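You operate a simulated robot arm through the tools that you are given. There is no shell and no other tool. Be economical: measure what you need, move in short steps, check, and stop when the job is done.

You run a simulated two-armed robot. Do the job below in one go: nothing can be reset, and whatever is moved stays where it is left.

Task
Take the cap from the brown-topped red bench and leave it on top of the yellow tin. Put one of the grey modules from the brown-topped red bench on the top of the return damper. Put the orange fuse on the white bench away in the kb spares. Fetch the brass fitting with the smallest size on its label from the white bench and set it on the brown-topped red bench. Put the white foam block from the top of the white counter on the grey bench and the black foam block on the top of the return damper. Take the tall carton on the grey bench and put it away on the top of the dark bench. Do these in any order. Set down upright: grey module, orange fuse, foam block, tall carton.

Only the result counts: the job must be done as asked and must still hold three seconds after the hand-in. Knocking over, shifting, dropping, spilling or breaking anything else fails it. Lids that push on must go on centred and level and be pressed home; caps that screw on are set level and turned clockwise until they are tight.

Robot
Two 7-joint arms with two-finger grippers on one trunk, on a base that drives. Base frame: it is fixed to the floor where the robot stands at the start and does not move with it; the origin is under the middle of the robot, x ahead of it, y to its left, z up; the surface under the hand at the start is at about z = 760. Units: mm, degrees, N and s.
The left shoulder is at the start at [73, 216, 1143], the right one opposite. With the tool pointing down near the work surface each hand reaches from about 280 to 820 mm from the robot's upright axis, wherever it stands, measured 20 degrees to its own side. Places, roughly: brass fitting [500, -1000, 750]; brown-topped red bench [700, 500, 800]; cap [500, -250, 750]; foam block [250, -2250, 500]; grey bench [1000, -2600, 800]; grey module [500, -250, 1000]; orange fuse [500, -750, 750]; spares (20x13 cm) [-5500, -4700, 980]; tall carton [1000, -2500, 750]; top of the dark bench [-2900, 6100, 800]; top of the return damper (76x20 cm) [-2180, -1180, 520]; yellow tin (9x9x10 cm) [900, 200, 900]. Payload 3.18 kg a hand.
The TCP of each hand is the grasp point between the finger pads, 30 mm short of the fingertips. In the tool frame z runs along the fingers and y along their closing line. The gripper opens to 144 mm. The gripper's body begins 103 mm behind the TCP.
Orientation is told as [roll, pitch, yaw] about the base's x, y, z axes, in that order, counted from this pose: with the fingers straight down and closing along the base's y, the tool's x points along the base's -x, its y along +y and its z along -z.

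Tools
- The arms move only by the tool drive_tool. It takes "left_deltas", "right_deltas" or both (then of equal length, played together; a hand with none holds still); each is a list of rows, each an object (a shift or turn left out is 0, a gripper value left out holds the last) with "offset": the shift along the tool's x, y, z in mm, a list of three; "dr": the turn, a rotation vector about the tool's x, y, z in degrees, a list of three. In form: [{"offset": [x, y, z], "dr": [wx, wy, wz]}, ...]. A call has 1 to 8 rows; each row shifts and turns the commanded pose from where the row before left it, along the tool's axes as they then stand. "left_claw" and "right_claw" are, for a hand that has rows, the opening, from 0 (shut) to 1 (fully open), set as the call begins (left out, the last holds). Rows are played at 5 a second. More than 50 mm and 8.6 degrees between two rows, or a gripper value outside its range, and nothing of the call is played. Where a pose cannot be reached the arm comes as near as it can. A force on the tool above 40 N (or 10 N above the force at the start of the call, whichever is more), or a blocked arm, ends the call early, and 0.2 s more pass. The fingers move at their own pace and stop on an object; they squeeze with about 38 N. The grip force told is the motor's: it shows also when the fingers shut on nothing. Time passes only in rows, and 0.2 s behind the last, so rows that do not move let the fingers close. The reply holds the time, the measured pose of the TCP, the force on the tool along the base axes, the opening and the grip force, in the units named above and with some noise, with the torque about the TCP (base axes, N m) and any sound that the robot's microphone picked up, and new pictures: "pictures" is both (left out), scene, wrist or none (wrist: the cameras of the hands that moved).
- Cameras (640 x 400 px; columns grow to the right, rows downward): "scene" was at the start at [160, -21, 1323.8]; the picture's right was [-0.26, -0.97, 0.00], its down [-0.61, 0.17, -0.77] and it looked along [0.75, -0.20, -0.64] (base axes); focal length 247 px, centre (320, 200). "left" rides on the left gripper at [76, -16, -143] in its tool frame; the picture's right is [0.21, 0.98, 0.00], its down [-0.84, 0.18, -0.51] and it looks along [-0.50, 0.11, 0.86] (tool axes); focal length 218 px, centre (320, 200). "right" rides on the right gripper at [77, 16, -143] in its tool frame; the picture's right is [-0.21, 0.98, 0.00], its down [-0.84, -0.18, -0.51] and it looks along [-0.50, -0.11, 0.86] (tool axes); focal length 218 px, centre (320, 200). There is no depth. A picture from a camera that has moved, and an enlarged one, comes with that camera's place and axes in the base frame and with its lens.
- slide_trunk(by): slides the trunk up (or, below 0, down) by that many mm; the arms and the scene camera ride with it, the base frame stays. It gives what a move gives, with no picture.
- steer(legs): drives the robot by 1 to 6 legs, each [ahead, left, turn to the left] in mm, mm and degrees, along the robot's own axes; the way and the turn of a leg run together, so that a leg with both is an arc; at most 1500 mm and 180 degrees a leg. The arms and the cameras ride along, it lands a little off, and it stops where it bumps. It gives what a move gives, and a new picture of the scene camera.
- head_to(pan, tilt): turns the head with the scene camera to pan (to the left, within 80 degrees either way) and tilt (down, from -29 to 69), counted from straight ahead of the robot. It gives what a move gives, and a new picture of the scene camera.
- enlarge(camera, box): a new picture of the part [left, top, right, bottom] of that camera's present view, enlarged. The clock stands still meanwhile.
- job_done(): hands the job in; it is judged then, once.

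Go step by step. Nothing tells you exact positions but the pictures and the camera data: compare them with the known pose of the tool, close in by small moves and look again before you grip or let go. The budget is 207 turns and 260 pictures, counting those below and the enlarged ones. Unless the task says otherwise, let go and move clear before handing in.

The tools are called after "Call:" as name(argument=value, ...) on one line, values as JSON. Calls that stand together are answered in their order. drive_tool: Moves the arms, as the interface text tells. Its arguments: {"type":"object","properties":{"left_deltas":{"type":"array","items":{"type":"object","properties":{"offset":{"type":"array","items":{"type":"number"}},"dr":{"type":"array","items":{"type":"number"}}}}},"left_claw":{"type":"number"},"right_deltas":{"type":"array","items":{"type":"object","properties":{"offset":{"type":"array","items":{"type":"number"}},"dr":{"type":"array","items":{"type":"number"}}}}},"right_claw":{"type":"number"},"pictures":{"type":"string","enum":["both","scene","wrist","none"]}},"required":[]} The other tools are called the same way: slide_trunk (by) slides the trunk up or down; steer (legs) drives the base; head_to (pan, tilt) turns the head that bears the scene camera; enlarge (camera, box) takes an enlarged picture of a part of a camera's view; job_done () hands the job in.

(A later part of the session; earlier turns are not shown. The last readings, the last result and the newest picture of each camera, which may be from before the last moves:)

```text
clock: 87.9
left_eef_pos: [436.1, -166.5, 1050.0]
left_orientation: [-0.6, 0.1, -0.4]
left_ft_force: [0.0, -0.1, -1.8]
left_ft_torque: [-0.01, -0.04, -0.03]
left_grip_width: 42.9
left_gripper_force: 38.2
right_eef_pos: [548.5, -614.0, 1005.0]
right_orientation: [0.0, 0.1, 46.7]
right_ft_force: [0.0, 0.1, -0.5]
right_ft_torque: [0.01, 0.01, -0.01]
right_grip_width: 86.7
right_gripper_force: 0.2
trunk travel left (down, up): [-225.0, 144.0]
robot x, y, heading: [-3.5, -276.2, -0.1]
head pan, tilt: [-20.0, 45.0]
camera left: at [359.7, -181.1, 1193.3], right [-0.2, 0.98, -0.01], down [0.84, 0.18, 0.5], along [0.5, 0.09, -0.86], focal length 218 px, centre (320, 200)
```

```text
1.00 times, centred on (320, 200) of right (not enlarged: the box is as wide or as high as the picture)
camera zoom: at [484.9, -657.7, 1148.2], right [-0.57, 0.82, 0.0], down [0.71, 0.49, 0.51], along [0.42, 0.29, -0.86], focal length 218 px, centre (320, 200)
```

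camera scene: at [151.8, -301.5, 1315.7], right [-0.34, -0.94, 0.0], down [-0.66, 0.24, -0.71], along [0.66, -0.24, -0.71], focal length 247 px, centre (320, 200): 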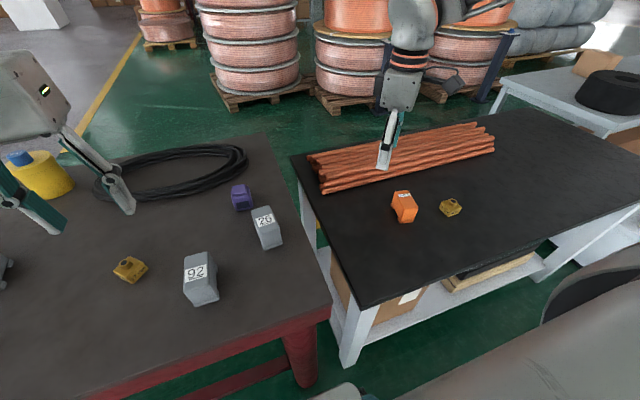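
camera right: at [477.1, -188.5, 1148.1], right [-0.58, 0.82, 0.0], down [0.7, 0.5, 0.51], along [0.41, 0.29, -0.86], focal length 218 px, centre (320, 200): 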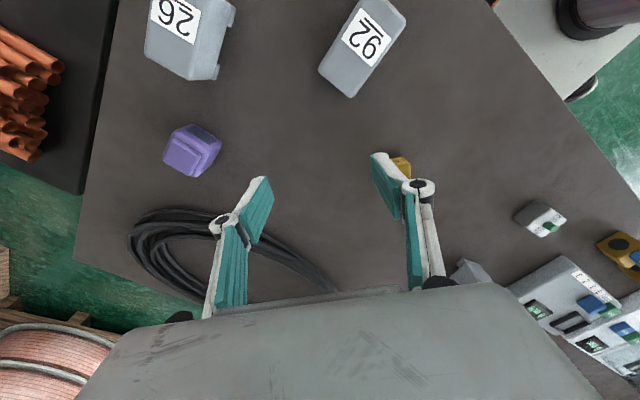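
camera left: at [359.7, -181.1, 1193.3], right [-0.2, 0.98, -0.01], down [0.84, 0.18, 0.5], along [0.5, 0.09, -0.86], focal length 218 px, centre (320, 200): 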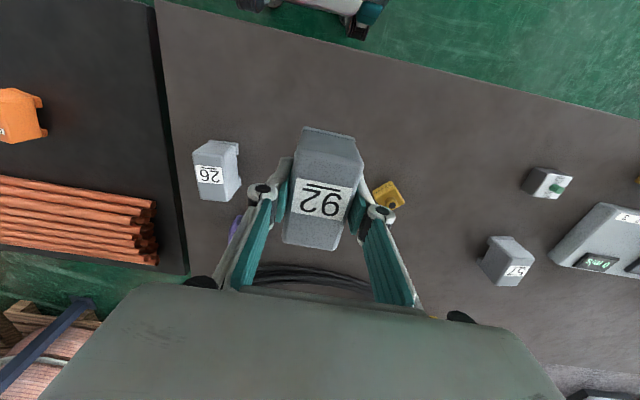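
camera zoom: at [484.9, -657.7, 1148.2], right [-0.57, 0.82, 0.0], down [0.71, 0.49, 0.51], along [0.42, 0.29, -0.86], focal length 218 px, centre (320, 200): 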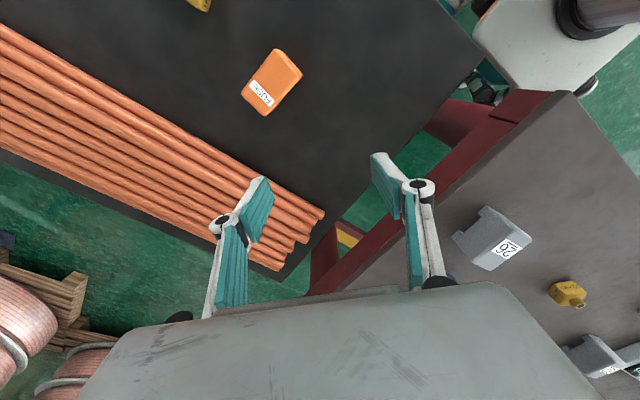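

Fuse at about [533,-704], long axis roughly along x (yaw ≈ -8°). I'll shift the base left so the right hand can grip it at that yaw.

Call:
steer(legs=[[40, 115, 0]])

Call:
drive_tool(right_deltas=[{"offset": [36.6, -19.6, 0]}, {"offset": [36.6, -19.6, 0]}, {"offset": [36.6, -19.6, 0]}, {"offset": [36.6, -19.6, 0]}, {"offset": [36.6, -19.6, 0]}, {"dr": [0, 0, 7.8]}, {"dr": [0, 0, 7.8]}, {"dr": [0, 0, 7.8]}], pictures="none")

Call:
drive_tool(right_deltas=[{"dr": [0, 0, 7.8]}, {"dr": [0, 0, 7.8]}, {"offset": [0, 0, 40], "dr": [0, 0, 7.8]}, {"offset": [0, 0, 40], "dr": [0, 0, 7.8]}], pictures="wrist")

```text
clock: 89.5
left_eef_pos: [477.0, -53.3, 1049.8]
left_orientation: [-0.7, -0.1, -0.5]
left_ft_force: [-0.7, -0.1, -1.5]
left_ft_torque: [-0.04, 0.0, -0.03]
left_grip_width: 43.0
left_gripper_force: 38.4
right_eef_pos: [589.9, -500.5, 1004.5]
right_orientation: [0.0, 0.1, 46.6]
right_ft_force: [0.2, 0.7, 0.4]
right_ft_torque: [-0.02, -0.03, 0.0]
right_grip_width: 86.3
right_gripper_force: 0.1
trunk travel left (down, up): [-225.0, 144.0]
robot x, y, heading: [40.3, -160.1, -0.1]
head pan, tilt: [-20.0, 45.0]
camera scene: at [192.8, -186.6, 1315.7], right [-0.34, -0.94, 0.0], down [-0.66, 0.24, -0.71], along [0.66, -0.24, -0.71], focal length 247 px, centre (320, 200)
```

scene: 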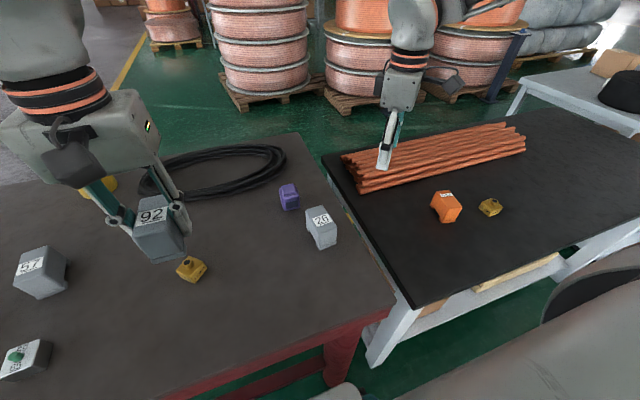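

```text
clock: 91.3
left_eef_pos: [477.4, -52.0, 1049.1]
left_orientation: [-0.8, 0.0, -0.5]
left_ft_force: [1.1, -0.1, -1.9]
left_ft_torque: [0.02, 0.01, 0.03]
left_grip_width: 43.1
left_gripper_force: 37.6
right_eef_pos: [535.1, -698.8, 1004.2]
right_orientation: [0.0, 0.1, 23.2]
right_ft_force: [-0.3, -0.5, -0.4]
right_ft_torque: [0.0, 0.02, 0.0]
right_grip_width: 86.2
right_gripper_force: 0.0
trunk travel left (down, up): [-225.0, 144.0]
robot x, y, heading: [42.7, -160.5, 0.1]
head pan, tilt: [-20.0, 45.0]
```

```text
clock: 92.3
left_eef_pos: [477.4, -53.6, 1050.5]
left_orientation: [-0.7, 0.0, -0.5]
left_ft_force: [-0.3, 0.1, -1.8]
left_ft_torque: [-0.01, 0.0, 0.0]
left_grip_width: 43.1
left_gripper_force: 38.0
right_eef_pos: [535.8, -700.8, 924.3]
right_orientation: [0.0, 0.1, -8.2]
right_ft_force: [0.6, -0.3, -0.1]
right_ft_torque: [0.03, 0.05, 0.01]
right_grip_width: 86.2
right_gripper_force: 0.1
trunk travel left (down, up): [-225.0, 144.0]
robot x, y, heading: [37.0, -161.0, -0.3]
head pan, tilt: [-20.0, 45.0]
camera right: at [462.8, -673.1, 1067.3], right [0.34, 0.94, 0.0], down [0.81, -0.3, 0.51], along [0.47, -0.18, -0.86], focal length 218 px, centre (320, 200)
```

right: 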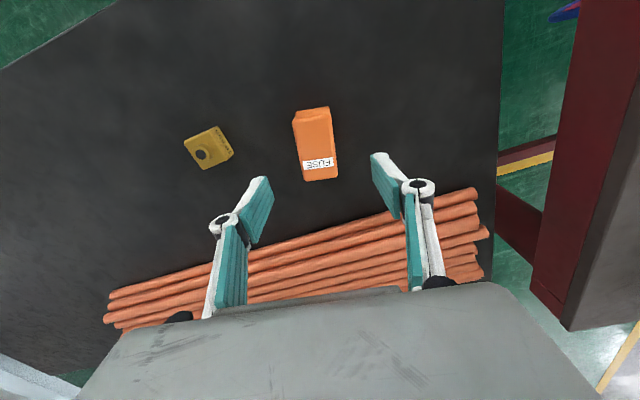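

Fuse is yawed about -13°, centre about [530,-704]. Aligning and lowering.

Call:
drive_tool(right_deltas=[{"offset": [5, -3, 0], "dr": [0, 0, 4.5]}, {"offset": [0, 0, 40]}, {"offset": [0, 0, 40]}, {"offset": [0, 0, 32]}], pictures="wrist")

```text
clock: 93.3
left_eef_pos: [478.0, -53.5, 1049.2]
left_orientation: [-0.8, 0.1, -0.4]
left_ft_force: [-0.6, -0.2, -1.5]
left_ft_torque: [0.02, 0.06, 0.0]
left_grip_width: 43.4
left_gripper_force: 38.5
right_eef_pos: [531.4, -705.1, 815.4]
right_orientation: [0.0, 0.1, -12.5]
right_ft_force: [0.7, 0.7, -0.9]
right_ft_torque: [0.01, 0.03, 0.0]
right_grip_width: 86.3
right_gripper_force: 0.1
trunk travel left (down, up): [-225.0, 144.0]
robot x, y, heading: [37.6, -160.6, -0.2]
head pan, tilt: [-20.0, 45.0]
camera right: at [460.6, -672.6, 957.7], right [0.41, 0.91, 0.0], down [0.79, -0.36, 0.51], along [0.46, -0.21, -0.86], focal length 218 px, centre (320, 200)
```

right: 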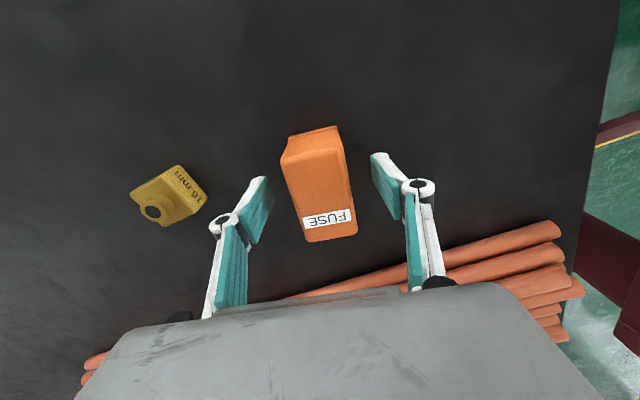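

Call:
drive_tool(right_deltas=[{"offset": [0, 0, 9]}], pictures="none")

Call:
drive_tool(right_deltas=[{}, {}, {}, {}], right_claw=0.0, pictures="none")

Call:
drive_tool(right_deltas=[{"offset": [0, 0, -20]}, {"offset": [0, 0, -40]}, {"offset": [0, 0, -40]}, {"offset": [0, 0, -40]}, {"offset": [0, 0, -40], "dr": [0, 0, -8]}, {"offset": [0, 0, -40], "dr": [0, 0, -8]}], pictures="wrist")

```text
clock: 93.7
left_eef_pos: [477.4, -53.4, 1049.2]
left_orientation: [-0.7, 0.0, -0.4]
left_ft_force: [0.8, -0.2, -1.8]
left_ft_torque: [0.02, 0.03, -0.01]
left_grip_width: 43.1
left_gripper_force: 38.2
right_eef_pos: [531.1, -705.7, 804.8]
right_orientation: [0.1, 0.2, -12.4]
right_ft_force: [0.7, -0.5, 0.2]
right_ft_torque: [0.05, 0.05, -0.02]
right_grip_width: 86.5
right_gripper_force: 0.0
trunk travel left (down, up): [-225.0, 144.0]
robot x, y, heading: [36.9, -159.1, -0.1]
head pan, tilt: [-20.0, 45.0]
```

```text
clock: 94.7
left_eef_pos: [477.0, -52.9, 1049.7]
left_orientation: [-0.6, 0.0, -0.5]
left_ft_force: [0.3, -0.9, -0.2]
left_ft_torque: [-0.02, 0.04, -0.04]
left_grip_width: 43.4
left_gripper_force: 37.6
right_eef_pos: [531.7, -704.8, 805.6]
right_orientation: [0.0, 0.2, -12.4]
right_ft_force: [-0.8, 0.5, 0.4]
right_ft_torque: [0.06, -0.04, 0.04]
right_grip_width: 43.2
right_gripper_force: 38.1
trunk travel left (down, up): [-225.0, 144.0]
robot x, y, heading: [41.8, -162.4, 0.1]
head pan, tilt: [-20.0, 45.0]
```

```text
clock: 96.1
left_eef_pos: [476.6, -52.9, 1050.3]
left_orientation: [-0.7, -0.1, -0.5]
left_ft_force: [0.3, 0.8, -1.1]
left_ft_torque: [-0.04, 0.0, 0.02]
left_grip_width: 42.9
left_gripper_force: 38.1
right_eef_pos: [527.0, -702.2, 1026.6]
right_orientation: [0.1, 0.1, 3.8]
right_ft_force: [-1.5, 0.7, -1.2]
right_ft_torque: [-0.02, -0.01, -0.01]
right_grip_width: 43.0
right_gripper_force: 37.7
trunk travel left (down, up): [-225.0, 144.0]
robot x, y, heading: [36.5, -160.7, -0.1]
head pan, tilt: [-20.0, 45.0]
camera right: at [451.0, -690.2, 1169.0], right [0.15, 0.99, 0.0], down [0.85, -0.13, 0.51], along [0.5, -0.07, -0.86], focal length 218 px, centre (320, 200)
```

right: 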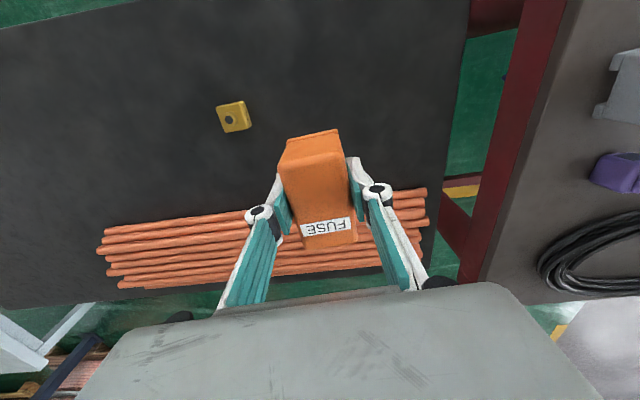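

Both held. I'll back off from the benches and turn right in stages to look toward the damper.

Call:
steer(legs=[[-300, 0, 0], [0, 0, -90]])

Call:
head_to(pan=-50, tilt=20)

```text
clock: 102.0
left_eef_pos: [-155.4, -597.6, 1050.3]
left_orientation: [-0.7, 0.1, -90.5]
left_ft_force: [-0.2, 0.1, -0.5]
left_ft_torque: [-0.03, -0.02, -0.02]
left_grip_width: 43.3
left_gripper_force: 38.4
right_eef_pos: [-805.2, -649.8, 1024.7]
right_orientation: [0.0, 0.2, -86.5]
right_ft_force: [-0.7, 0.0, -2.5]
right_ft_torque: [0.0, 0.01, 0.0]
right_grip_width: 43.4
right_gripper_force: 38.9
trunk travel left (down, up): [-225.0, 144.0]
robot x, y, heading: [-263.0, -159.1, -90.1]
head pan, tilt: [-20.0, 45.0]
camera scene: at [-289.5, -311.9, 1315.7], right [-0.94, 0.34, 0.0], down [0.24, 0.66, -0.71], along [-0.24, -0.66, -0.71], focal length 247 px, centre (320, 200)
```

scene: 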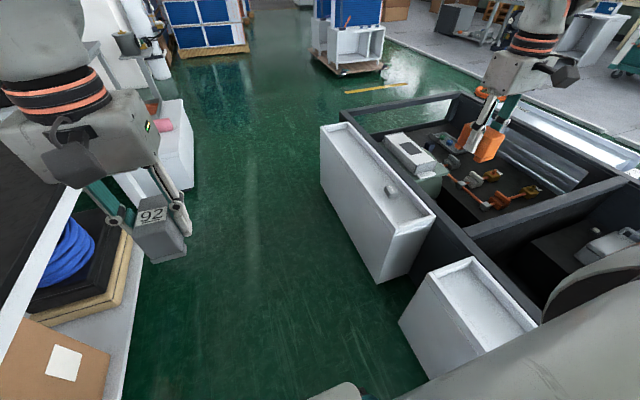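

```text
clock: 103.0
left_eef_pos: [-155.3, -598.5, 1050.1]
left_orientation: [-0.7, 0.0, -90.5]
left_ft_force: [-0.7, -0.1, -1.4]
left_ft_torque: [0.01, 0.02, -0.03]
left_grip_width: 43.1
left_gripper_force: 37.8
right_eef_pos: [-805.0, -651.1, 1024.4]
right_orientation: [0.0, 0.1, -86.4]
right_ft_force: [-0.2, -0.2, -1.5]
right_ft_torque: [0.04, 0.0, 0.03]
right_grip_width: 43.5
right_gripper_force: 37.9
trunk travel left (down, up): [-225.0, 144.0]
robot x, y, heading: [-262.4, -160.7, -90.0]
head pan, tilt: [-50.0, 20.0]
camera scene: at [-332.9, -295.4, 1354.3], right [-0.64, 0.77, 0.0], down [0.26, 0.22, -0.94], along [-0.72, -0.6, -0.34], focal length 247 px, centre (320, 200)
```

scene: 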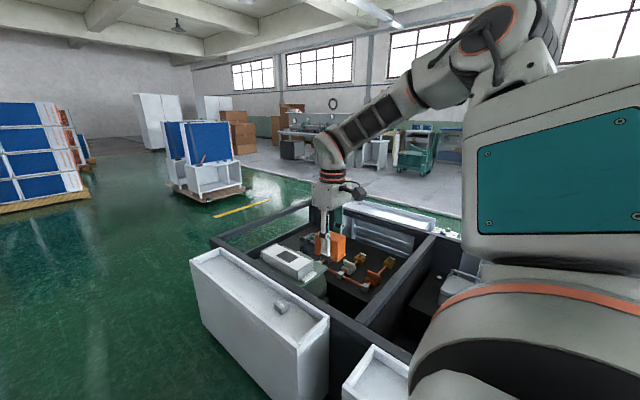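

The return damper seems to be the long louvred box beyond the dark frame, along y at x≈-2130. I'll turn on to look at the way around.

Call:
steer(legs=[[0, 0, -90]])

Call:
head_to(pan=30, tilt=25)

Call:
head_to(pan=0, tilt=25)

```text
clock: 107.2
left_eef_pos: [-702.9, -257.2, 1050.2]
left_orientation: [-0.7, -0.1, 178.2]
left_ft_force: [0.2, -0.1, -1.3]
left_ft_torque: [0.01, 0.01, 0.0]
left_grip_width: 43.0
left_gripper_force: 37.8
right_eef_pos: [-738.9, 394.0, 1025.0]
right_orientation: [0.1, 0.1, -177.9]
right_ft_force: [0.8, 0.8, -1.1]
right_ft_torque: [-0.01, 0.0, 0.01]
right_grip_width: 43.1
right_gripper_force: 38.2
trunk travel left (down, up): [-225.0, 144.0]
robot x, y, heading: [-264.7, -155.9, 178.7]
head pan, tilt: [-50.0, 20.0]
camera scene: at [-396.1, -83.7, 1354.4], right [0.78, 0.62, 0.0], down [0.21, -0.27, -0.94], along [-0.59, 0.73, -0.34], focal length 247 px, centre (320, 200)
```

scene: 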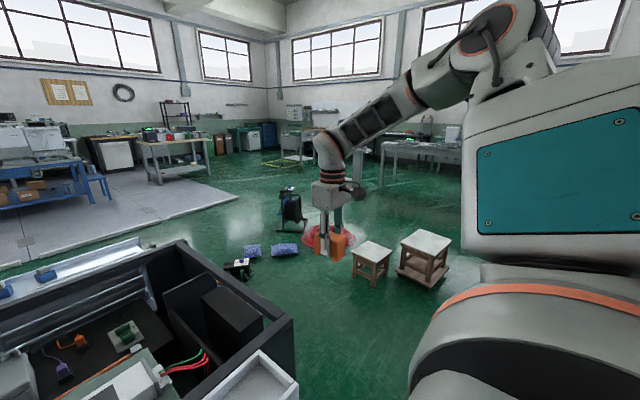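

```text
clock: 108.8
left_eef_pos: [-703.6, -256.7, 1049.9]
left_orientation: [-0.8, 0.1, 178.1]
left_ft_force: [-0.7, -1.1, -2.1]
left_ft_torque: [0.0, -0.01, 0.01]
left_grip_width: 42.9
left_gripper_force: 38.0
right_eef_pos: [-740.0, 394.1, 1025.2]
right_orientation: [0.1, 0.0, -177.8]
right_ft_force: [-0.6, -0.1, -1.4]
right_ft_torque: [0.02, -0.03, 0.0]
right_grip_width: 43.0
right_gripper_force: 38.0
trunk travel left (down, up): [-225.0, 144.0]
robot x, y, heading: [-264.9, -164.1, 178.3]
head pan, tilt: [30.0, 25.0]
camera scene: at [-419.0, -200.7, 1346.3], right [-0.48, 0.88, 0.0], down [0.37, 0.2, -0.91], along [-0.8, -0.43, -0.42], focal length 247 px, centre (320, 200)
```

scene: 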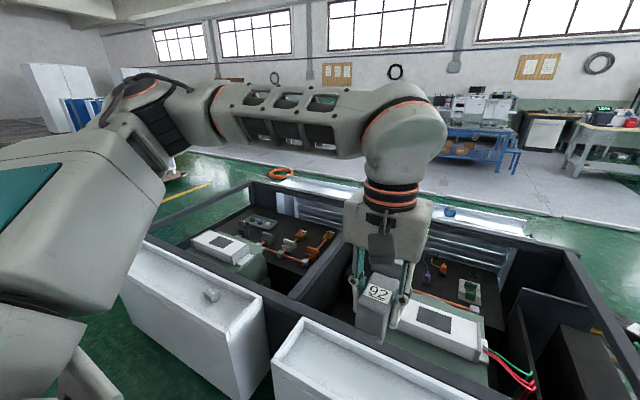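

```text
clock: 109.7
left_eef_pos: [-702.6, -255.4, 1049.7]
left_orientation: [-0.6, 0.0, 178.2]
left_ft_force: [-0.2, 0.1, -2.3]
left_ft_torque: [-0.03, 0.0, -0.02]
left_grip_width: 42.9
left_gripper_force: 37.9
right_eef_pos: [-739.5, 393.5, 1024.8]
right_orientation: [0.0, 0.1, -177.8]
right_ft_force: [-0.6, -0.8, -1.9]
right_ft_torque: [-0.05, -0.01, -0.03]
right_grip_width: 43.1
right_gripper_force: 37.8
trunk travel left (down, up): [-225.0, 144.0]
robot x, y, heading: [-260.8, -162.6, 178.6]
head pan, tilt: [0.0, 25.0]
camera scene: at [-430.2, -154.4, 1346.3], right [0.02, 1.0, 0.0], down [0.42, -0.01, -0.91], along [-0.91, 0.02, -0.42], focal length 247 px, centre (320, 200)
```

scene: 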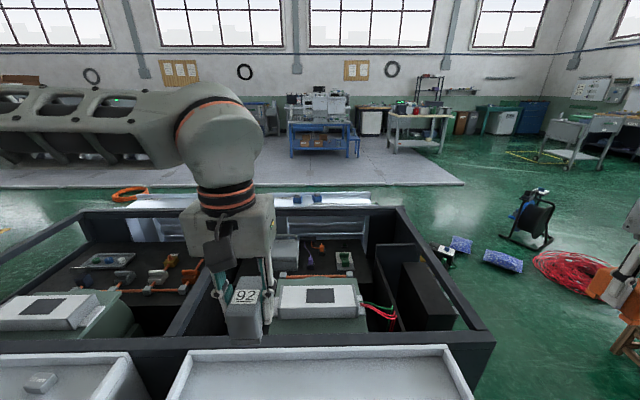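

The damper at y≈-1180 is the left ledge beyond the frame; I'll go around the south side. First I drive along the free corridor with the robot facing -y.

Call:
steer(legs=[[0, 0, 91.4], [1100, 0, 0], [1100, 0, 0]])

Call:
head_to(pan=-75, tilt=25)

Call:
head_to(pan=40, tilt=30)

```text
clock: 124.5
left_eef_pos: [-122.0, -2800.3, 1049.7]
left_orientation: [-0.7, -0.1, -89.5]
left_ft_force: [0.5, 0.0, -1.3]
left_ft_torque: [0.03, -0.01, -0.02]
left_grip_width: 43.1
left_gripper_force: 38.3
right_eef_pos: [-770.7, -2861.0, 1024.5]
right_orientation: [0.1, 0.0, -85.6]
right_ft_force: [-0.1, -0.8, -1.1]
right_ft_torque: [0.02, -0.02, 0.01]
right_grip_width: 43.3
right_gripper_force: 38.4
trunk travel left (down, up): [-225.0, 144.0]
robot x, y, heading: [-237.3, -2366.5, -89.4]
head pan, tilt: [0.0, 25.0]
camera scene: at [-233.0, -2530.5, 1346.3], right [-1.0, -0.01, 0.0], down [-0.01, 0.42, -0.91], along [0.01, -0.91, -0.42], focal length 247 px, centre (320, 200)
```

scene: 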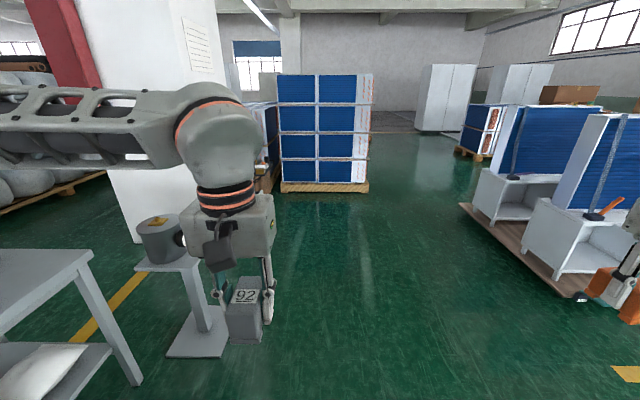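

```text
clock: 126.0
left_eef_pos: [-121.7, -2799.9, 1050.3]
left_orientation: [-0.8, -0.1, -89.6]
left_ft_force: [-0.2, -0.6, -2.0]
left_ft_torque: [0.0, -0.04, -0.01]
left_grip_width: 43.5
left_gripper_force: 38.2
right_eef_pos: [-771.3, -2861.5, 1025.0]
right_orientation: [0.0, 0.1, -85.5]
right_ft_force: [0.0, -0.5, -1.3]
right_ft_torque: [0.0, -0.02, 0.02]
right_grip_width: 43.1
right_gripper_force: 38.3
trunk travel left (down, up): [-225.0, 144.0]
robot x, y, heading: [-234.1, -2360.9, -89.3]
head pan, tilt: [-75.0, 25.0]
camera scene: at [-322.9, -2463.2, 1346.3], right [-0.27, 0.96, 0.0], down [0.41, 0.12, -0.91], along [-0.87, -0.25, -0.42], focal length 247 px, centre (320, 200)
```

scene: 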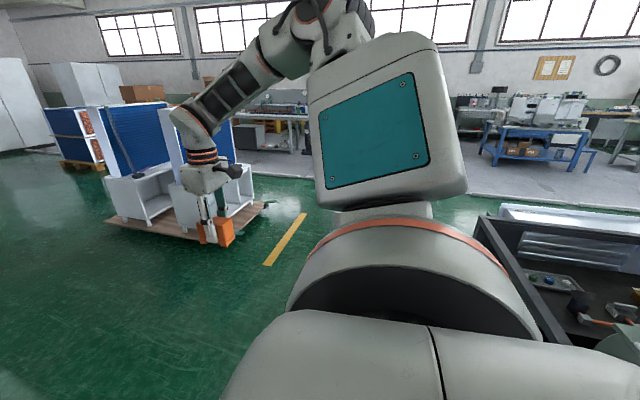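

```text
clock: 128.0
left_eef_pos: [-121.6, -2798.6, 1048.8]
left_orientation: [-0.6, 0.0, -89.7]
left_ft_force: [-0.9, 0.8, -1.0]
left_ft_torque: [-0.03, -0.02, -0.01]
left_grip_width: 43.1
left_gripper_force: 38.1
right_eef_pos: [-770.6, -2860.5, 1025.3]
right_orientation: [-0.1, 0.1, -85.7]
right_ft_force: [0.5, 0.1, -0.9]
right_ft_torque: [0.01, 0.02, -0.01]
right_grip_width: 43.3
right_gripper_force: 38.0
trunk travel left (down, up): [-225.0, 144.0]
robot x, y, heading: [-237.5, -2363.5, -89.2]
head pan, tilt: [40.0, 30.0]
camera scene: at [-175.2, -2506.7, 1338.3], right [-0.76, -0.65, 0.0], down [-0.33, 0.38, -0.87], along [0.56, -0.66, -0.5], focal length 247 px, centre (320, 200)
```

scene: 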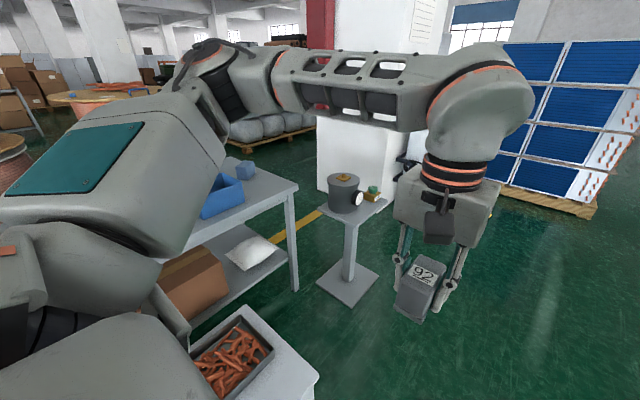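

Corridor is clear. Sliding sideways west to x≈-2700, then turning to face +x and viewing the damper.

Call:
steer(legs=[[0, -1230, -0.4], [0, -1230, -0.4], [0, 0, 90], [0, 700, 0]])

Call:
head_to(pan=20, tilt=40)

```text
clock: 160.0
left_eef_pos: [-2273.1, -1532.4, 1050.8]
left_orientation: [-0.6, 0.0, -0.9]
left_ft_force: [0.2, -0.7, -1.2]
left_ft_torque: [-0.01, 0.02, 0.01]
left_grip_width: 42.8
left_gripper_force: 37.8
right_eef_pos: [-2226.5, -2182.6, 1024.5]
right_orientation: [0.1, 0.1, 3.1]
right_ft_force: [-0.3, 0.1, -2.0]
right_ft_torque: [-0.01, 0.01, 0.01]
right_grip_width: 43.2
right_gripper_force: 37.5
trunk travel left (down, up): [-225.0, 144.0]
robot x, y, heading: [-2713.9, -1634.8, -0.4]
head pan, tilt: [40.0, 30.0]
camera scene: at [-2564.9, -1577.9, 1338.3], right [0.64, -0.77, 0.0], down [-0.39, -0.32, -0.87], along [0.67, 0.55, -0.5], focal length 247 px, centre (320, 200)
```

scene: 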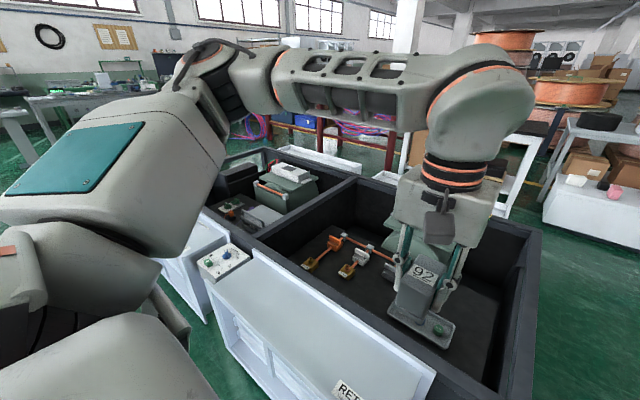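

```text
clock: 160.8
left_eef_pos: [-2272.5, -1532.0, 1048.5]
left_orientation: [-0.7, 0.0, -0.9]
left_ft_force: [0.6, 0.5, -1.4]
left_ft_torque: [0.01, 0.03, 0.0]
left_grip_width: 43.5
left_gripper_force: 38.0
right_eef_pos: [-2227.5, -2184.0, 1024.7]
right_orientation: [-0.1, 0.1, 3.1]
right_ft_force: [0.0, 0.0, -1.9]
right_ft_torque: [0.0, 0.04, -0.01]
right_grip_width: 43.0
right_gripper_force: 38.6
trunk travel left (down, up): [-225.0, 144.0]
robot x, y, heading: [-2711.8, -1630.9, -0.4]
head pan, tilt: [20.0, 40.0]
camera scene: at [-2554.6, -1607.1, 1323.0], right [0.33, -0.94, 0.0], down [-0.61, -0.21, -0.77], along [0.72, 0.26, -0.64], focal length 247 px, centre (320, 200)
```

scene: 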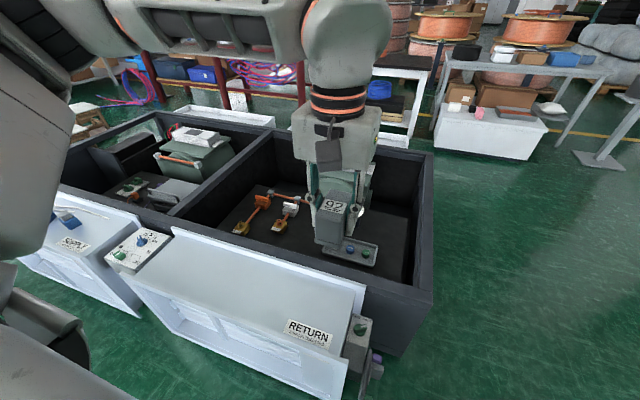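

The RETURN label confirms the damper. Zooming to see its top.

Call:
enlarge(camera="scene", box=[90, 210, 400, 400])

```text
2.06 times, centred on (245, 305) of scene
camera zoom: at [-2554.6, -1607.1, 1323.0], right [0.33, -0.94, 0.0], down [-0.61, -0.21, -0.77], along [0.72, 0.26, -0.64], focal length 511 px, centre (475, -17)
```

zoom: 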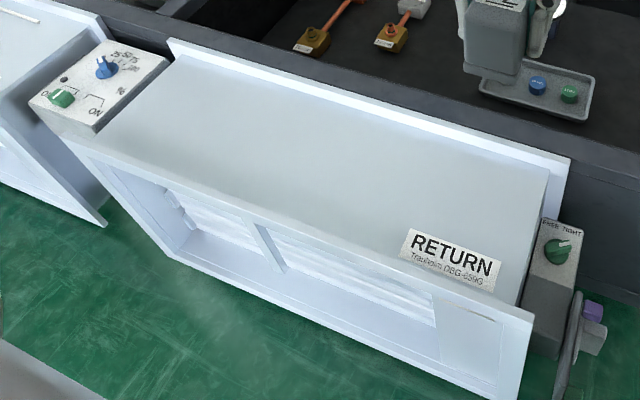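

Damper top: centre about [-2193,-1189], z≈530–545. I'll place the module at y≈-1250: shift the base, lower the trunk, then move the hand over.

Call:
steer(legs=[[0, 285, 0.4]])

Call:
slide_trunk(by=-225)

Call:
drive_tool(left_deltas=[{"offset": [-40, 0, 0]}, {"offset": [-40, 0, 30]}, {"offset": [0, 0, 40]}, {"offset": [0, 0, 40]}], pictures="both")

```text
clock: 163.9
left_eef_pos: [-2272.9, -1241.7, 1050.6]
left_orientation: [-0.8, 0.0, -0.4]
left_ft_force: [0.4, 0.2, -2.0]
left_ft_torque: [-0.03, -0.01, 0.02]
left_grip_width: 43.5
left_gripper_force: 38.3
right_eef_pos: [-2220.6, -1892.5, 1025.2]
right_orientation: [0.0, 0.0, 3.6]
right_ft_force: [0.2, -0.8, -1.7]
right_ft_torque: [0.0, -0.02, 0.02]
right_grip_width: 43.2
right_gripper_force: 38.8
trunk travel left (down, up): [-225.0, 144.0]
robot x, y, heading: [-2711.6, -1349.4, 0.1]
head pan, tilt: [20.0, 40.0]
camera scene: at [-2553.4, -1320.7, 1322.9], right [0.34, -0.94, 0.0], down [-0.6, -0.22, -0.77], along [0.72, 0.26, -0.64], focal length 247 px, centre (320, 200)
```

scene: 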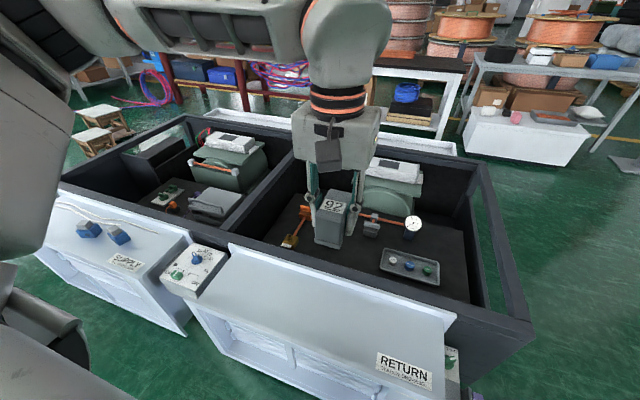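

```text
clock: 166.3
left_eef_pos: [-2273.2, -1243.6, 826.2]
left_orientation: [-0.6, -0.1, -0.4]
left_ft_force: [0.1, -0.4, -1.0]
left_ft_torque: [0.01, -0.01, 0.0]
left_grip_width: 43.4
left_gripper_force: 37.9
right_eef_pos: [-2220.2, -1892.6, 800.0]
right_orientation: [0.0, 0.0, 3.5]
right_ft_force: [-0.4, -0.9, -1.8]
right_ft_torque: [0.0, -0.03, -0.01]
right_grip_width: 43.0
right_gripper_force: 38.0
trunk travel left (down, up): [0.0, 369.0]
robot x, y, heading: [-2713.1, -1348.9, -0.2]
head pan, tilt: [20.0, 40.0]
```

```text
clock: 167.3
left_eef_pos: [-2190.1, -1244.5, 712.0]
left_orientation: [-0.7, 0.1, -0.5]
left_ft_force: [-0.7, -0.3, -1.5]
left_ft_torque: [-0.01, 0.05, -0.02]
left_grip_width: 43.0
left_gripper_force: 37.9
right_eef_pos: [-2219.4, -1892.4, 799.3]
right_orientation: [0.0, 0.2, 3.6]
right_ft_force: [0.3, -0.3, -2.4]
right_ft_torque: [0.01, 0.01, -0.04]
right_grip_width: 43.6
right_gripper_force: 37.2
trunk travel left (down, up): [0.0, 369.0]
robot x, y, heading: [-2712.8, -1356.6, 0.2]
head pan, tilt: [20.0, 40.0]
camera scene: at [-2340.0, -1320.9, 1050.4], right [0.34, -0.94, 0.0], down [-0.6, -0.22, -0.77], along [0.72, 0.26, -0.64], focal length 247 px, centre (320, 200)
camera left: at [-2266.9, -1258.9, 855.3], right [-0.2, 0.98, -0.01], down [0.84, 0.18, 0.5], along [0.5, 0.09, -0.86], focal length 218 px, centre (320, 200)
```

scene: 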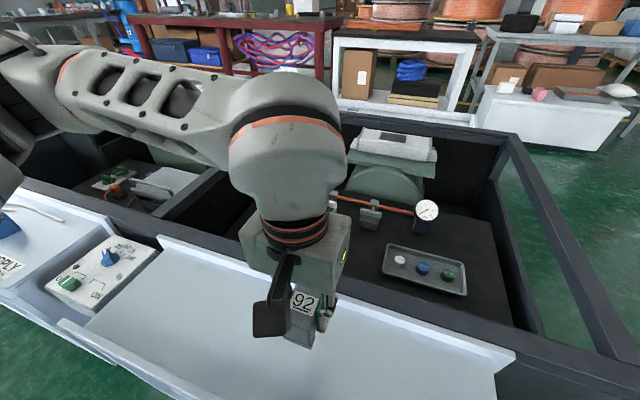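
left: 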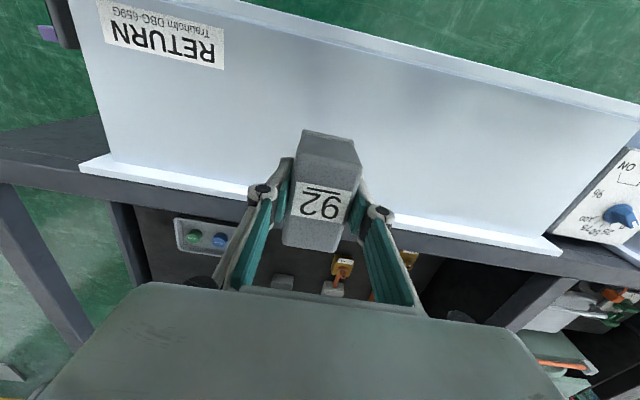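

Top spans x≈-2305…-2100 here. I'll shift 10 mm toward the middle and lower to just above.

Call:
drive_tool(left_deltas=[{"offset": [12, 0, 30]}, {"offset": [0, 0, 40]}, {"offset": [0, 0, 30]}], pictures="wrist")

```text
clock: 168.1
left_eef_pos: [-2203.3, -1246.6, 613.0]
left_orientation: [-0.7, 0.0, -0.4]
left_ft_force: [0.6, -0.1, -1.9]
left_ft_torque: [0.0, 0.0, 0.0]
left_grip_width: 43.2
left_gripper_force: 37.9
right_eef_pos: [-2220.0, -1892.8, 800.6]
right_orientation: [0.0, 0.1, 3.6]
right_ft_force: [-0.5, -0.1, -1.2]
right_ft_torque: [0.01, 0.01, -0.01]
right_grip_width: 42.9
right_gripper_force: 37.6
trunk travel left (down, up): [0.0, 369.0]
robot x, y, heading: [-2711.1, -1350.3, 0.1]
head pan, tilt: [20.0, 40.0]
camera left: at [-2280.1, -1261.3, 755.8], right [-0.2, 0.98, -0.01], down [0.84, 0.18, 0.5], along [0.5, 0.09, -0.86], focal length 218 px, centre (320, 200)
```

left: 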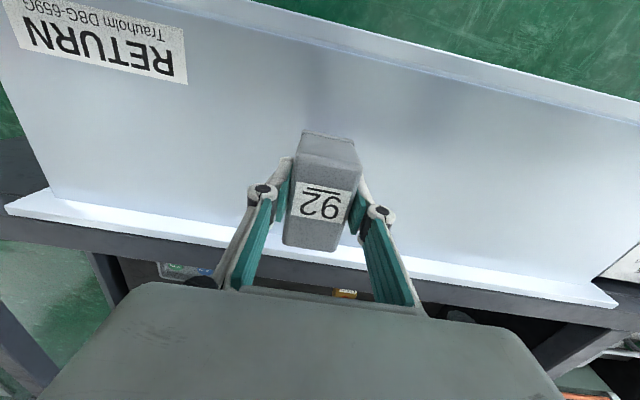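

Call:
drive_tool(left_deltas=[{"offset": [4, 0, 4]}, {"offset": [0, 0, 4]}, {"offset": [0, 0, 4]}, {"offset": [0, 0, 4]}, {}], pictures="none")

Call:
drive_tool(left_deltas=[{"offset": [0, 0, 3]}, {"offset": [0, 0, 3]}, {}], pictures="none")

```text
clock: 169.3
left_eef_pos: [-2207.5, -1247.3, 599.1]
left_orientation: [-0.7, 0.1, -0.4]
left_ft_force: [-0.3, 0.3, -0.4]
left_ft_torque: [0.02, 0.01, 0.02]
left_grip_width: 43.4
left_gripper_force: 37.9
right_eef_pos: [-2220.2, -1893.1, 800.0]
right_orientation: [0.0, 0.1, 3.6]
right_ft_force: [-0.1, 0.3, -2.0]
right_ft_torque: [-0.02, 0.0, 0.0]
right_grip_width: 43.5
right_gripper_force: 38.0
trunk travel left (down, up): [0.0, 369.0]
robot x, y, heading: [-2712.8, -1351.6, 0.0]
head pan, tilt: [20.0, 40.0]
```

```text
clock: 170.1
left_eef_pos: [-2207.7, -1245.4, 592.9]
left_orientation: [-0.7, 0.0, -0.4]
left_ft_force: [0.0, -0.6, -1.7]
left_ft_torque: [-0.03, 0.0, 0.02]
left_grip_width: 43.0
left_gripper_force: 38.2
right_eef_pos: [-2219.3, -1892.4, 799.3]
right_orientation: [0.0, 0.0, 3.6]
right_ft_force: [-0.6, -0.2, -1.1]
right_ft_torque: [0.01, 0.01, -0.02]
right_grip_width: 43.3
right_gripper_force: 38.1
trunk travel left (down, up): [0.0, 369.0]
robot x, y, heading: [-2711.1, -1352.3, 0.3]
head pan, tilt: [20.0, 40.0]
```

Call:
drive_tool(left_deltas=[{"offset": [0, 0, 3]}, {"offset": [0, 0, 3]}, {"offset": [0, 0, 3]}, {}], pictures="wrist")

```text
clock: 171.1
left_eef_pos: [-2208.3, -1247.2, 582.9]
left_orientation: [-0.7, 0.0, -0.4]
left_ft_force: [0.1, 0.9, -1.3]
left_ft_torque: [0.02, -0.01, -0.02]
left_grip_width: 43.4
left_gripper_force: 38.0
right_eef_pos: [-2220.6, -1892.3, 800.9]
right_orientation: [0.1, 0.0, 3.6]
right_ft_force: [-0.8, 0.3, -1.5]
right_ft_torque: [-0.02, 0.03, 0.0]
right_grip_width: 43.1
right_gripper_force: 37.6
trunk travel left (down, up): [0.0, 369.0]
robot x, y, heading: [-2712.4, -1352.9, -0.1]
head pan, tilt: [20.0, 40.0]
camera left: at [-2284.8, -1260.7, 726.7], right [-0.2, 0.98, -0.01], down [0.84, 0.18, 0.5], along [0.5, 0.09, -0.86], focal length 218 px, centre (320, 200)
```

left: 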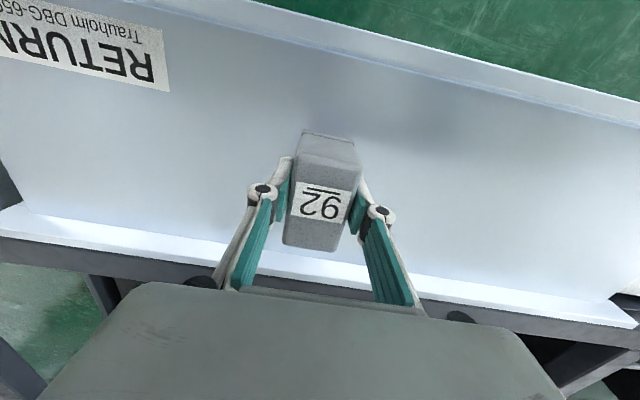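

Call:
drive_tool(left_deltas=[{"offset": [0, 0, 4]}, {"offset": [0, 0, 4]}, {"offset": [0, 0, 3]}, {"offset": [0, 0, 3]}, {}], pictures="none")

Call:
drive_tool(left_deltas=[{"offset": [0, 0, 2.5]}, {"offset": [0, 0, 2.5]}, {}], pictures="none")

```text
clock: 172.3
left_eef_pos: [-2208.9, -1246.8, 569.1]
left_orientation: [-0.7, 0.0, -0.5]
left_ft_force: [-0.8, 0.5, -0.7]
left_ft_torque: [-0.03, 0.04, 0.0]
left_grip_width: 43.4
left_gripper_force: 38.0
right_eef_pos: [-2220.7, -1892.5, 799.1]
right_orientation: [0.0, 0.0, 3.6]
right_ft_force: [-0.1, -0.9, -1.8]
right_ft_torque: [0.0, 0.01, 0.0]
right_grip_width: 43.3
right_gripper_force: 37.5
trunk travel left (down, up): [0.0, 369.0]
robot x, y, heading: [-2711.7, -1349.6, -0.2]
head pan, tilt: [20.0, 40.0]
```

```text
clock: 173.1
left_eef_pos: [-2207.8, -1246.1, 564.4]
left_orientation: [-0.7, 0.0, -0.5]
left_ft_force: [0.6, -0.1, -0.3]
left_ft_torque: [0.0, -0.01, 0.02]
left_grip_width: 43.0
left_gripper_force: 38.4
right_eef_pos: [-2218.8, -1893.0, 799.8]
right_orientation: [0.0, 0.1, 3.6]
right_ft_force: [-0.3, 0.6, -1.4]
right_ft_torque: [0.0, -0.02, 0.03]
right_grip_width: 43.2
right_gripper_force: 38.7
trunk travel left (down, up): [0.0, 369.0]
robot x, y, heading: [-2711.9, -1355.9, -0.1]
head pan, tilt: [20.0, 40.0]
```

Call:
drive_tool(left_deltas=[{"offset": [0, 0, 2]}, {"offset": [0, 0, 1.5]}, {}], pictures="wrist")

```text
clock: 173.9
left_eef_pos: [-2207.6, -1246.5, 561.0]
left_orientation: [-0.7, 0.1, -0.4]
left_ft_force: [0.1, 0.0, -2.5]
left_ft_torque: [-0.01, 0.01, -0.01]
left_grip_width: 43.1
left_gripper_force: 38.1
right_eef_pos: [-2219.7, -1892.4, 800.2]
right_orientation: [0.1, 0.2, 3.7]
right_ft_force: [0.0, 0.9, -1.5]
right_ft_torque: [-0.03, 0.01, -0.01]
right_grip_width: 43.6
right_gripper_force: 38.5
trunk travel left (down, up): [0.0, 369.0]
robot x, y, heading: [-2712.3, -1350.3, 0.1]
head pan, tilt: [20.0, 40.0]
camera left: at [-2285.1, -1260.9, 704.5], right [-0.2, 0.98, -0.01], down [0.84, 0.18, 0.51], along [0.5, 0.09, -0.86], focal length 218 px, centre (320, 200)
```

left: 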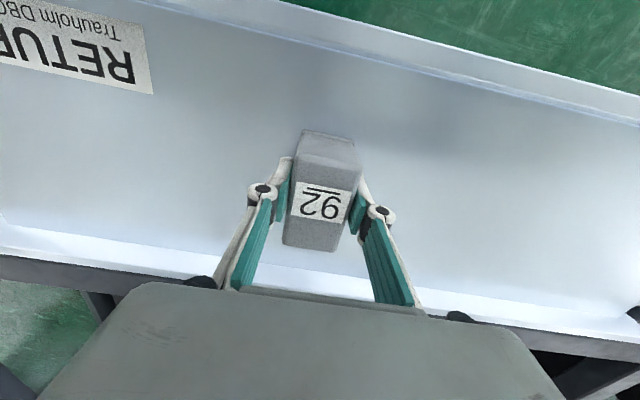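

The top surface is at about z≈517; nearly there.

Call:
drive_tool(left_deltas=[{"offset": [0, 0, 1.5]}, {"offset": [0, 0, 1.5]}, {"offset": [0, 0, 1.5]}, {}], pictures="none")

Call:
drive_tool(left_deltas=[{"offset": [0, 0, 1.5]}, {"offset": [0, 0, 1.5]}, {}], pictures="none")

```text
clock: 174.9
left_eef_pos: [-2208.3, -1246.5, 557.0]
left_orientation: [-0.6, 0.0, -0.3]
left_ft_force: [-0.3, 0.9, -2.1]
left_ft_torque: [0.0, 0.0, 0.02]
left_grip_width: 43.2
left_gripper_force: 37.8
right_eef_pos: [-2220.5, -1893.2, 800.4]
right_orientation: [0.0, 0.0, 3.5]
right_ft_force: [-0.2, 0.3, -1.8]
right_ft_torque: [0.01, 0.01, 0.01]
right_grip_width: 43.0
right_gripper_force: 38.1
trunk travel left (down, up): [0.0, 369.0]
robot x, y, heading: [-2712.4, -1348.1, 0.0]
head pan, tilt: [20.0, 40.0]
```

```text
clock: 175.7
left_eef_pos: [-2208.7, -1247.1, 555.2]
left_orientation: [-0.7, -0.1, -0.4]
left_ft_force: [-2.3, 2.8, 12.7]
left_ft_torque: [0.42, -0.41, 0.13]
left_grip_width: 43.5
left_gripper_force: 37.5
right_eef_pos: [-2221.4, -1891.9, 799.4]
right_orientation: [0.0, 0.1, 3.5]
right_ft_force: [-0.3, -1.0, -0.7]
right_ft_torque: [0.03, 0.01, 0.03]
right_grip_width: 43.3
right_gripper_force: 38.1
trunk travel left (down, up): [0.0, 369.0]
robot x, y, heading: [-2709.1, -1352.9, -0.2]
head pan, tilt: [20.0, 40.0]
```

Contact at 555 (13 N). Release and rise.

Call:
drive_tool(left_deltas=[{}, {}, {}], left_claw=0.55, pictures="none")

Call:
drive_tool(left_deltas=[{"offset": [0, 0, -30]}, {"offset": [0, 0, -40]}, {"offset": [0, 0, -40]}, {"offset": [0, 0, -40]}, {"offset": [20, 0, -40]}], pictures="wrist")

Call:
slide_trunk(by=225)

```text
clock: 176.5
left_eef_pos: [-2208.8, -1246.8, 553.9]
left_orientation: [-0.7, 0.0, -0.4]
left_ft_force: [-0.5, 0.5, 0.3]
left_ft_torque: [-0.04, 0.01, -0.01]
left_grip_width: 79.0
left_gripper_force: 0.0
right_eef_pos: [-2218.8, -1892.9, 798.8]
right_orientation: [0.0, 0.0, 3.6]
right_ft_force: [-0.2, 0.6, -1.6]
right_ft_torque: [0.01, 0.01, 0.0]
right_grip_width: 43.2
right_gripper_force: 38.5
trunk travel left (down, up): [0.0, 369.0]
robot x, y, heading: [-2709.4, -1350.3, 0.1]
head pan, tilt: [20.0, 40.0]
```

```text
clock: 177.7
left_eef_pos: [-2230.5, -1243.6, 744.2]
left_orientation: [-0.6, 0.1, -0.4]
left_ft_force: [0.1, 0.0, -0.5]
left_ft_torque: [0.01, -0.02, -0.01]
left_grip_width: 79.2
left_gripper_force: 0.0
right_eef_pos: [-2219.9, -1893.9, 800.0]
right_orientation: [0.1, 0.1, 3.5]
right_ft_force: [0.2, -0.2, -2.0]
right_ft_torque: [0.02, 0.03, -0.03]
right_grip_width: 43.3
right_gripper_force: 37.7
trunk travel left (down, up): [0.0, 369.0]
robot x, y, heading: [-2714.4, -1346.7, -0.2]
head pan, tilt: [20.0, 40.0]
camera left: at [-2307.4, -1258.5, 887.1], right [-0.2, 0.98, -0.01], down [0.84, 0.18, 0.51], along [0.5, 0.09, -0.86], focal length 218 px, centre (320, 200)
```

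left: 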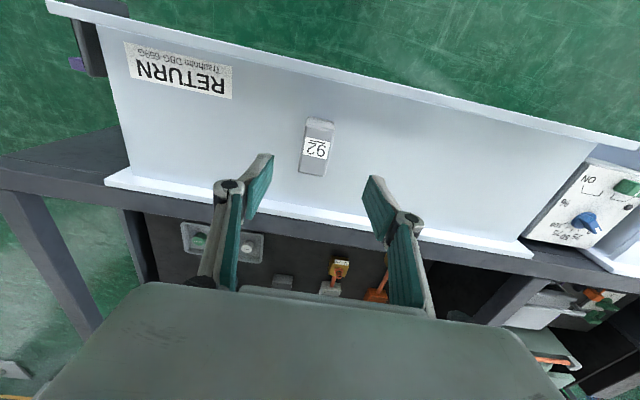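

```text
clock: 180.0
left_eef_pos: [-2227.7, -1245.0, 968.7]
left_orientation: [-0.7, 0.1, -0.4]
left_ft_force: [0.5, 0.6, -0.4]
left_ft_torque: [0.0, 0.03, 0.02]
left_grip_width: 79.2
left_gripper_force: 0.0
right_eef_pos: [-2220.3, -1891.3, 1024.8]
right_orientation: [0.0, 0.2, 3.6]
right_ft_force: [0.3, 0.3, -1.1]
right_ft_torque: [-0.04, 0.08, 0.03]
right_grip_width: 43.1
right_gripper_force: 37.9
trunk travel left (down, up): [-225.0, 144.0]
robot x, y, heading: [-2710.7, -1350.9, 0.1]
head pan, tilt: [20.0, 40.0]
```

Module stands on the damper. Now turning toward the spares.

Call:
steer(legs=[[-200, 0, 0], [0, 0, -130]])

Call:
head_to(pan=0, tilt=15)

```text
clock: 187.0
left_eef_pos: [-3140.6, -1790.2, 968.5]
left_orientation: [-0.7, 0.0, -130.0]
left_ft_force: [-0.3, 0.4, -0.7]
left_ft_torque: [0.0, -0.01, -0.03]
left_grip_width: 79.4
left_gripper_force: 0.0
right_eef_pos: [-3646.3, -1383.8, 1024.6]
right_orientation: [0.0, 0.1, -125.9]
right_ft_force: [0.2, -0.6, -2.2]
right_ft_torque: [0.0, -0.02, 0.0]
right_grip_width: 43.2
right_gripper_force: 38.1
trunk travel left (down, up): [-225.0, 144.0]
robot x, y, heading: [-2915.8, -1349.1, -129.8]
head pan, tilt: [20.0, 40.0]
camera scene: at [-2992.3, -1488.5, 1323.0], right [-0.94, 0.33, 0.0], down [0.21, 0.61, -0.77], along [-0.26, -0.72, -0.64], focal length 247 px, centre (320, 200)
```

scene: 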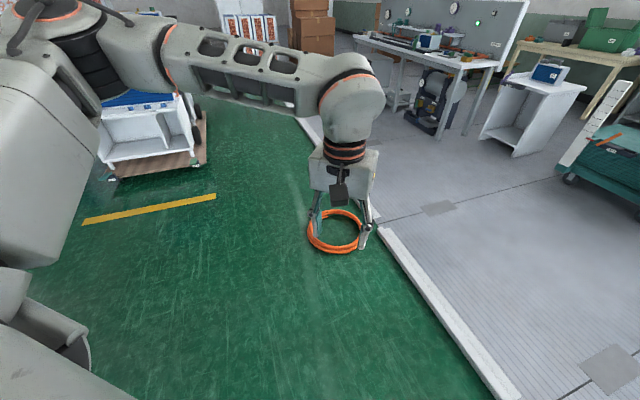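

```text
clock: 187.9
left_eef_pos: [-3139.6, -1791.0, 969.4]
left_orientation: [-0.6, -0.1, -129.9]
left_ft_force: [0.0, -0.7, 0.4]
left_ft_torque: [-0.02, -0.02, 0.03]
left_grip_width: 78.9
left_gripper_force: 0.0
right_eef_pos: [-3645.7, -1385.8, 1024.2]
right_orientation: [-0.1, 0.0, -125.8]
right_ft_force: [-0.3, 0.6, -1.6]
right_ft_torque: [0.01, 0.01, -0.01]
right_grip_width: 43.1
right_gripper_force: 37.8
trunk travel left (down, up): [-225.0, 144.0]
robot x, y, heading: [-2918.4, -1352.8, -129.5]
head pan, tilt: [0.0, 15.0]
camera scene: at [-3023.2, -1480.6, 1362.4], right [-0.77, 0.64, 0.0], down [0.17, 0.2, -0.97], along [-0.61, -0.75, -0.26], focal length 247 px, centre (320, 200)
```

scene: 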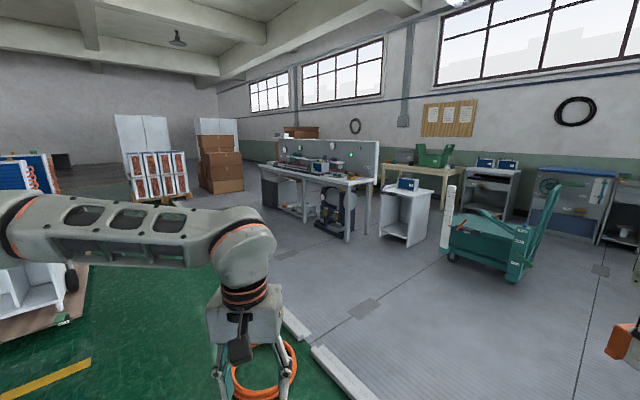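

Call:
enlarge(camera="scene", box=[240, 120, 400, 220])

Call:
enlarge(camera="scene", box=[200, 280, 400, 400])

```text
4.00 times, centred on (320, 170) of scene
camera zoom: at [-3023.2, -1480.6, 1362.4], right [-0.77, 0.64, 0.0], down [0.17, 0.2, -0.97], along [-0.61, -0.75, -0.26], focal length 989 px, centre (320, 320)
```

zoom: 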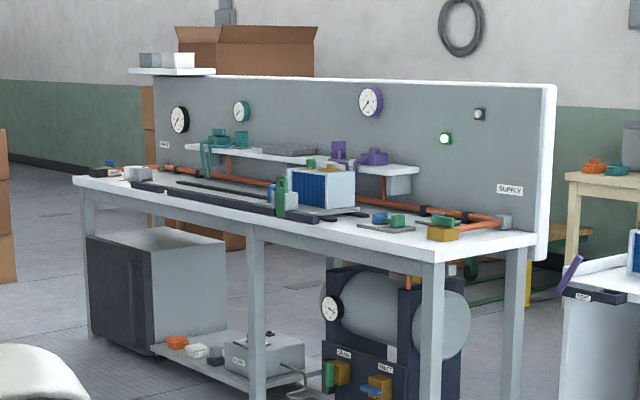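

```text
3.20 times, centred on (300, 340) of scene
camera zoom: at [-3023.2, -1480.6, 1362.4], right [-0.77, 0.64, 0.0], down [0.17, 0.2, -0.97], along [-0.61, -0.75, -0.26], focal length 791 px, centre (384, -248)
```

zoom: 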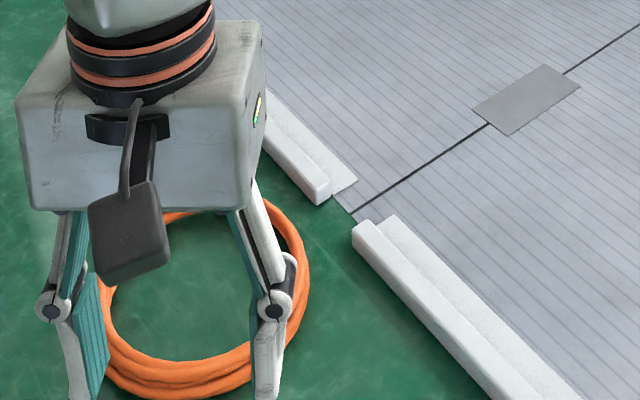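

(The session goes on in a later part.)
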